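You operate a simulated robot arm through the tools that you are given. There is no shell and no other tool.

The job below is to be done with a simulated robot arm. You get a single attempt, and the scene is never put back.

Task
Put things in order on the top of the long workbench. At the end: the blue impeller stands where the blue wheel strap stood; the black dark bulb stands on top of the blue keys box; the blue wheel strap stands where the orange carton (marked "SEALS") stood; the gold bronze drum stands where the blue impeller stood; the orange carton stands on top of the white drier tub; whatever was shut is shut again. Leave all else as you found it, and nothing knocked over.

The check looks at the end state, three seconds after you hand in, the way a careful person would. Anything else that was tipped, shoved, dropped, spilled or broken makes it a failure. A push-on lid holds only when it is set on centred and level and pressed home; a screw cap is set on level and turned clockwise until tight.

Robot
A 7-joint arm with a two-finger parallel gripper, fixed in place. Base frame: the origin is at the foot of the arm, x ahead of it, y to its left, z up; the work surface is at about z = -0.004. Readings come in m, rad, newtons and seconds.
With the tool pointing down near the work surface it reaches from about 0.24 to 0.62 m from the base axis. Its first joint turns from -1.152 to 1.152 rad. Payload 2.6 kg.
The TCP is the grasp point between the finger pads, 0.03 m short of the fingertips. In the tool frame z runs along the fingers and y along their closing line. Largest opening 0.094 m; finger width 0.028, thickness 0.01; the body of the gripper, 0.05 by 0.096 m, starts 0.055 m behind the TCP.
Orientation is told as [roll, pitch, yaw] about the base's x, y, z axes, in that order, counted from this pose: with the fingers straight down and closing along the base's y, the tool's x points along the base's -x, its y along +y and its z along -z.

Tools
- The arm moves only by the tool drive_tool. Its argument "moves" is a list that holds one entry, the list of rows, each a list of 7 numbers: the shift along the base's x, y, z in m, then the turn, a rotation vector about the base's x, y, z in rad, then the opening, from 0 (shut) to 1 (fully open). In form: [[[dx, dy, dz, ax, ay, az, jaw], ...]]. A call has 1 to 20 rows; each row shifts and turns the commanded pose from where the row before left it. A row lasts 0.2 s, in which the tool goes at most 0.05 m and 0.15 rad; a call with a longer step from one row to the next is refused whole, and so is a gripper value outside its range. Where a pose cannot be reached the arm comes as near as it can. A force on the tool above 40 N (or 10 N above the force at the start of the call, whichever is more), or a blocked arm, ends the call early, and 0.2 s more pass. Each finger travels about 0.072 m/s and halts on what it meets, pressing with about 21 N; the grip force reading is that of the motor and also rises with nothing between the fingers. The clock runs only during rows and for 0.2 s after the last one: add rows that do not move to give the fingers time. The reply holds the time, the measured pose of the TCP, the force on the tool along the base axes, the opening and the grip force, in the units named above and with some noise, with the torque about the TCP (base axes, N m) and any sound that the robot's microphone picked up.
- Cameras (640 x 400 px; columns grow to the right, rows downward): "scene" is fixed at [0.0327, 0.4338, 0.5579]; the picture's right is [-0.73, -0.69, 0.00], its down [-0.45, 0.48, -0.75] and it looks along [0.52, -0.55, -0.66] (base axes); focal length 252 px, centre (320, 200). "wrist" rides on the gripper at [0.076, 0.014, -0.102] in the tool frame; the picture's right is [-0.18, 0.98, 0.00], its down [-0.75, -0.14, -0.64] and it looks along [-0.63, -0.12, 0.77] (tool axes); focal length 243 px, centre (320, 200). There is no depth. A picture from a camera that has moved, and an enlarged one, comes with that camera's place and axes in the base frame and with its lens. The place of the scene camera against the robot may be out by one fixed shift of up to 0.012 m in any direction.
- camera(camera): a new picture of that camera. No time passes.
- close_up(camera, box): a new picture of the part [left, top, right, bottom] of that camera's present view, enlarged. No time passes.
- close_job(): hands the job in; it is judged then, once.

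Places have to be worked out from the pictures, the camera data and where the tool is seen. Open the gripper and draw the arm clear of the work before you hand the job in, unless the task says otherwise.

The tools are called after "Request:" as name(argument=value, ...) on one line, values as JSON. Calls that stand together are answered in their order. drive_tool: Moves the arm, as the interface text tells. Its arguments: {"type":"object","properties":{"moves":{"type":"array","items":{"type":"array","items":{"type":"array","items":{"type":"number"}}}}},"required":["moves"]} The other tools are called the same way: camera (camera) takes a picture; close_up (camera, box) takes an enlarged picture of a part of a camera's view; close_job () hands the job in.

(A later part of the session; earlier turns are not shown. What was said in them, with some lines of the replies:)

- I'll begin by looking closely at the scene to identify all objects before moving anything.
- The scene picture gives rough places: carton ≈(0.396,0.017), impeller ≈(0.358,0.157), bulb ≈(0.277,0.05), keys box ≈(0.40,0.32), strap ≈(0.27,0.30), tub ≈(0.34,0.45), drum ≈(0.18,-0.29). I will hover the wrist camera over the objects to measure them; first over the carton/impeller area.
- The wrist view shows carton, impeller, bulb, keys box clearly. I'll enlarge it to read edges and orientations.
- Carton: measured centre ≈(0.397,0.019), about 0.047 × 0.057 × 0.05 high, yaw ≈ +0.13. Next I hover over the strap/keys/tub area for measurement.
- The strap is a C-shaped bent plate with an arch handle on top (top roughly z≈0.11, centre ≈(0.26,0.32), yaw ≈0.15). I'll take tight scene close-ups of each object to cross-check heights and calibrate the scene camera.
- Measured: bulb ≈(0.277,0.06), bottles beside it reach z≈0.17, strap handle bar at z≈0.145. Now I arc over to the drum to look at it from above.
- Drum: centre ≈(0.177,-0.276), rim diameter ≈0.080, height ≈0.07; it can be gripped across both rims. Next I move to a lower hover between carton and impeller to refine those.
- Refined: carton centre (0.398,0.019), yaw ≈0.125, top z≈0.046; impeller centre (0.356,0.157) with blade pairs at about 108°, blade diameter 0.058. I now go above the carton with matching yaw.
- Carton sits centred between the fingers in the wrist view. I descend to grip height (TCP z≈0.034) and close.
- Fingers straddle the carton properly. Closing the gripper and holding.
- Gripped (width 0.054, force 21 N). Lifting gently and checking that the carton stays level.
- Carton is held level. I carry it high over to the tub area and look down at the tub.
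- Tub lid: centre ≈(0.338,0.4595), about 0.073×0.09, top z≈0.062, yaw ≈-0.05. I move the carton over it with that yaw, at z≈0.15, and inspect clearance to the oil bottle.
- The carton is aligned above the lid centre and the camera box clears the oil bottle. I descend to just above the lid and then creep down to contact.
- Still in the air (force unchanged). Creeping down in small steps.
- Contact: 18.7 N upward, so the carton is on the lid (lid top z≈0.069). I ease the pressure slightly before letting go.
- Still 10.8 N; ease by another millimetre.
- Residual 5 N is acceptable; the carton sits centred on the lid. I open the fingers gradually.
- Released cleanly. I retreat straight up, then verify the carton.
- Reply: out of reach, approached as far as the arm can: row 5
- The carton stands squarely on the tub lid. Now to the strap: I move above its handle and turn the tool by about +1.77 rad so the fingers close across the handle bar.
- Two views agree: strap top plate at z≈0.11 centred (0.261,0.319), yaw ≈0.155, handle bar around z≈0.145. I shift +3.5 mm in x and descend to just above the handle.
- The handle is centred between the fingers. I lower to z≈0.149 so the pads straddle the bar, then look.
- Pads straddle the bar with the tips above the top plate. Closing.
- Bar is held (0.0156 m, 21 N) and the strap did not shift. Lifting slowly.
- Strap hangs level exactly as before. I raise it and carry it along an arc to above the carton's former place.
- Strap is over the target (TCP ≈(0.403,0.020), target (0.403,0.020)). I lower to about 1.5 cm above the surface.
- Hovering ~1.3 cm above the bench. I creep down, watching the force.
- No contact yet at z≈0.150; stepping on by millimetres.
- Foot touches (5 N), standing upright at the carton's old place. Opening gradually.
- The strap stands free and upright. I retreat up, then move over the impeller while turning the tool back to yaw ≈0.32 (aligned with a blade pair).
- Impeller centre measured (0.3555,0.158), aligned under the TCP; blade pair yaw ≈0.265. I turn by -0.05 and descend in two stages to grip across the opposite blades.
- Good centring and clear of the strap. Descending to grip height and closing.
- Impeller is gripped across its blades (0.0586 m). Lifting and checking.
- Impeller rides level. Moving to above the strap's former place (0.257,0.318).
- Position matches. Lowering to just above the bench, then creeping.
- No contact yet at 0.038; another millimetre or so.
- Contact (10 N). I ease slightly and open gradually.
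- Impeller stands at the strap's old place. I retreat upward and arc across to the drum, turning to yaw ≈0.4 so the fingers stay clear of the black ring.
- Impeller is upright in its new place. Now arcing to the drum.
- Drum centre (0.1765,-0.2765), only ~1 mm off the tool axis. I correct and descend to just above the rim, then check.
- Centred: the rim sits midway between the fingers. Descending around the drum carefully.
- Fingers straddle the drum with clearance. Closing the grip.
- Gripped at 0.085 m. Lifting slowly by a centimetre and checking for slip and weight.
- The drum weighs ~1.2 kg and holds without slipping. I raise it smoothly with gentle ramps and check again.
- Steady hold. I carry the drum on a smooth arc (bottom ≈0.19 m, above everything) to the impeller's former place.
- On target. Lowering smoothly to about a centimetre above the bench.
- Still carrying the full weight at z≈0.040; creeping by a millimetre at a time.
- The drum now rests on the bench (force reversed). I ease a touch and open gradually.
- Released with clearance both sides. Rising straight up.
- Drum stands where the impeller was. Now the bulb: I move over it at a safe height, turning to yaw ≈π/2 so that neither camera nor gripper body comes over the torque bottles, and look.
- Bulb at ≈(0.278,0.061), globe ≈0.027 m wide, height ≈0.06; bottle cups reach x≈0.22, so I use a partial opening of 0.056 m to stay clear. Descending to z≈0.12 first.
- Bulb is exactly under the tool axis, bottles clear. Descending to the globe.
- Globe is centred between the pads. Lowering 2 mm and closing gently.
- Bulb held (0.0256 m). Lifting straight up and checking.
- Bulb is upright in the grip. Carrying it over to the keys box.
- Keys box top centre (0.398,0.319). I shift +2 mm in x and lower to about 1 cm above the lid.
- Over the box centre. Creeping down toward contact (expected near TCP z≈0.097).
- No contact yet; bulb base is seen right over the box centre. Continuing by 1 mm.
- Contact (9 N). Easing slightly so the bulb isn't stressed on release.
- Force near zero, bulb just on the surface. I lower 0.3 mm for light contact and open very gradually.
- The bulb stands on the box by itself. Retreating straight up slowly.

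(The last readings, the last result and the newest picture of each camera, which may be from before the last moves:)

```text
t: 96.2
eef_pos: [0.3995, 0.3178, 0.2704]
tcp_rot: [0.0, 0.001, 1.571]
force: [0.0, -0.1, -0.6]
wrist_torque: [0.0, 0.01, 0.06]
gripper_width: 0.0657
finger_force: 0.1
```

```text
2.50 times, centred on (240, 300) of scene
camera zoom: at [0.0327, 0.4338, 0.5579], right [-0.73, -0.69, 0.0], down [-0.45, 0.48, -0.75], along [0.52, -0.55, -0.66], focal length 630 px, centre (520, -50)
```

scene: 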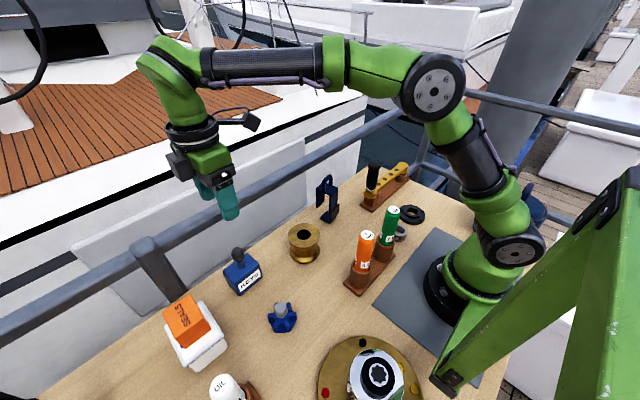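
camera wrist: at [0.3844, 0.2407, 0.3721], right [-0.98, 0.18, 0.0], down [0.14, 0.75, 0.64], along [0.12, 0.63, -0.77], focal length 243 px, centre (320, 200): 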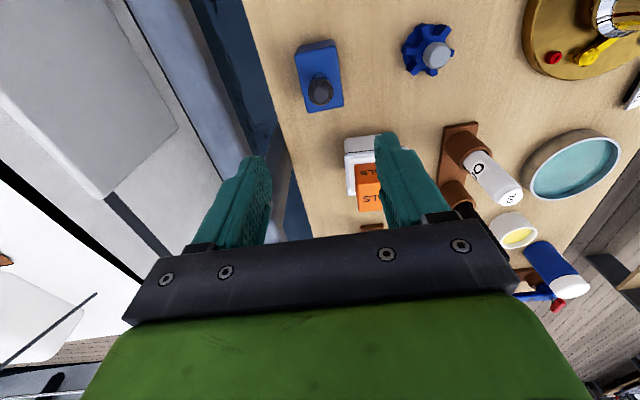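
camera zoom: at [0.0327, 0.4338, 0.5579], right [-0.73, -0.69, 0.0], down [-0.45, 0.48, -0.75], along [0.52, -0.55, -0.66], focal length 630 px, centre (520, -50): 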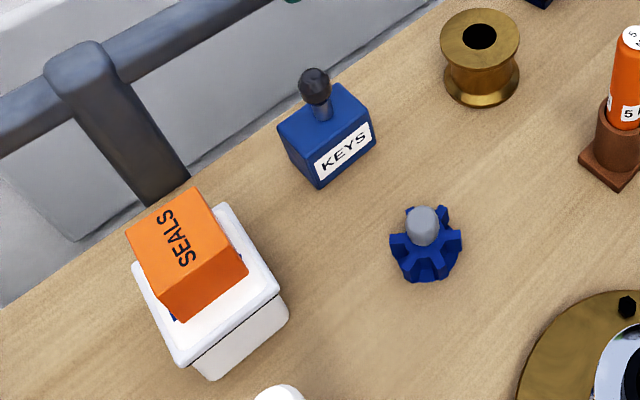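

All five objects are in their places. I draw the arm back to its starting pose, high and clear, and make a final inspection.

Request:
drive_tool(moves=[[[0, -0.01, 0.02, 0, 0, -0.14, 0.9], [-0.005, -0.025, 0.01, 0, 0, -0.14, 1], [-0.01, -0.025, 0, 0, 0, -0.14, 1], [-0.01, -0.025, 0, 0, 0, -0.14, 1], [-0.01, -0.025, 0, 0, 0, -0.14, 1], [-0.01, -0.025, 0, 0, 0, -0.14, 1], [-0.01, -0.025, 0, 0, 0, -0.14, 1], [-0.01, -0.025, 0, 0, 0, -0.14, 1], [-0.005, -0.025, 0, 0, 0, -0.14, 1], [0, -0.025, 0, 0, 0, -0.14, 1], [0, -0.025, 0, 0, 0, -0.14, 1], [0, -0.02, 0, 0, 0, -0.03, 1], [0, 0, 0, 0, 0, 0, 1]]])

Request:
camera(camera="wrist")

Request:
camera(camera="scene")

Request:
close_up(camera="wrist", box=[230, 0, 630, 150])

Request:
close_up(camera="scene", box=[150, 280, 250, 380])

Request:
close_up(camera="scene", box=[270, 150, 470, 300])

```text
t: 99.0
eef_pos: [0.3293, 0.038, 0.2996]
tcp_rot: [0.0, -0.001, 0.0]
force: [0.1, 0.6, 0.0]
wrist_torque: [0.03, 0.01, -0.01]
gripper_width: 0.094
finger_force: 0.1
```

```text
taken
camera wrist: at [0.2514, 0.0511, 0.4021], right [0.18, 0.98, 0.0], down [0.75, -0.14, 0.64], along [0.63, -0.12, -0.77], focal length 243 px, centre (320, 200)
```

wrist: 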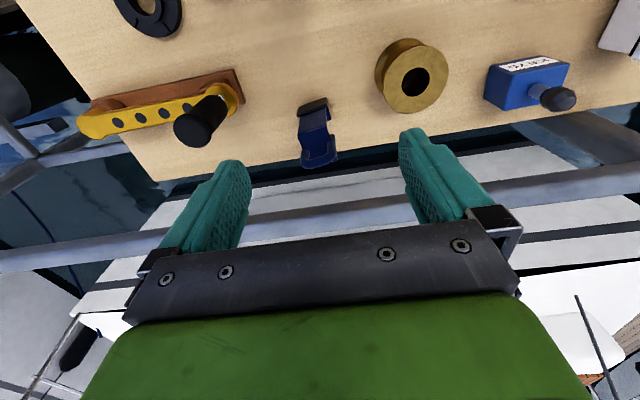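

```text
taken
```

scene: 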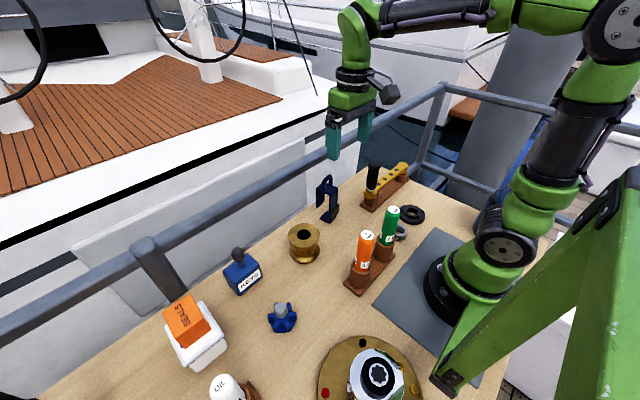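

```text
1.60 times, centred on (430, 75) of wrist
camera zoom: at [0.2514, 0.0511, 0.4021], right [0.18, 0.98, 0.0], down [0.75, -0.14, 0.64], along [0.63, -0.12, -0.77], focal length 388 px, centre (144, 400)
```

zoom: 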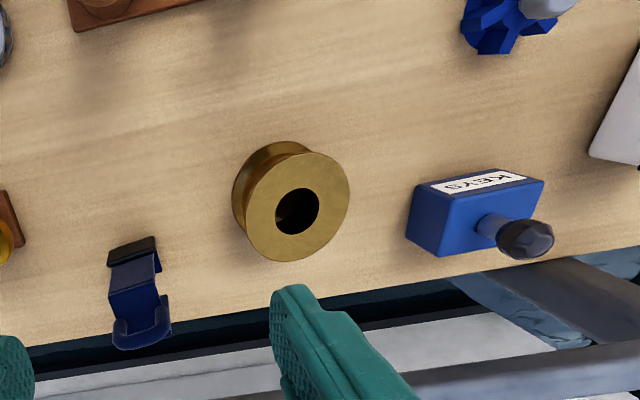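

```text
4.00 times, centred on (200, 330) of scene
camera zoom: at [0.0327, 0.4338, 0.5579], right [-0.73, -0.69, 0.0], down [-0.45, 0.48, -0.75], along [0.52, -0.55, -0.66], focal length 1008 px, centre (800, -320)
```

zoom: 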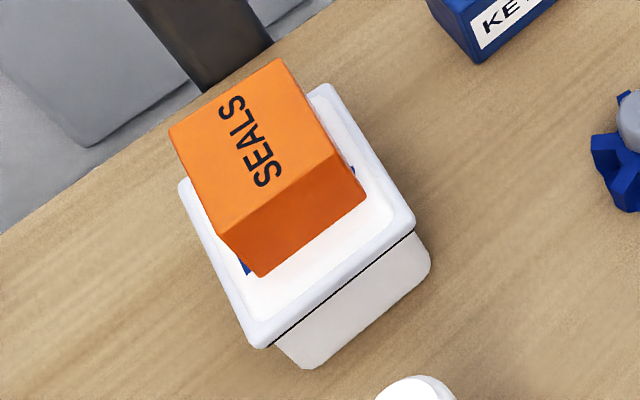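

```text
2.67 times, centred on (370, 225) of scene
camera zoom: at [0.0327, 0.4338, 0.5579], right [-0.73, -0.69, 0.0], down [-0.45, 0.48, -0.75], along [0.52, -0.55, -0.66], focal length 672 px, centre (187, 133)
```

zoom: 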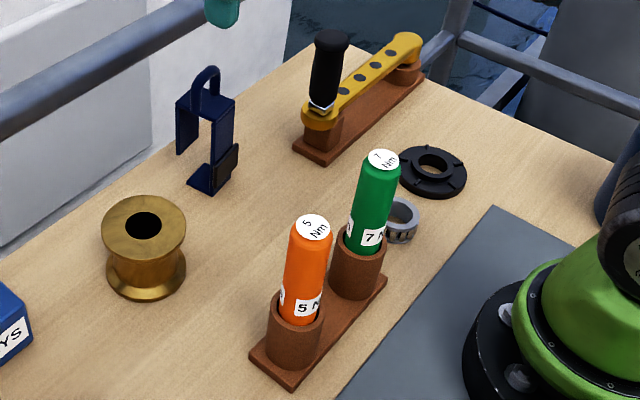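

Final check: carton centred on the shut tub lid, bulb upright on the keys box, strap, impeller and drum upright within a few millimetres of their target spots, everything else unmoved. Gripper is open and the arm is clear, so I hand in.

Request:
close_job()

```text
The job is handed in.
```

The job is handed in, and all five objects stand where the task asked. I don't have the result of the check.

- **Carton:** it sits on the drier tub lid, and the tub stayed shut throughout.
- **Wheel strap:** it stands where the carton was, upright and turned the same way as before.
- **Impeller:** it stands where the strap was.
- **Bronze drum:** it stands where the impeller was, about 3 mm off by my last measurement.
- **Dark bulb:** it stands upright in the middle of the keys box top.

The last pictures showed nothing tipped and nothing else moved. The gripper is open and the arm is clear of the work.

The carton met the tub lid with about 19 N before I eased off. The lid and tub looked unchanged afterwards.
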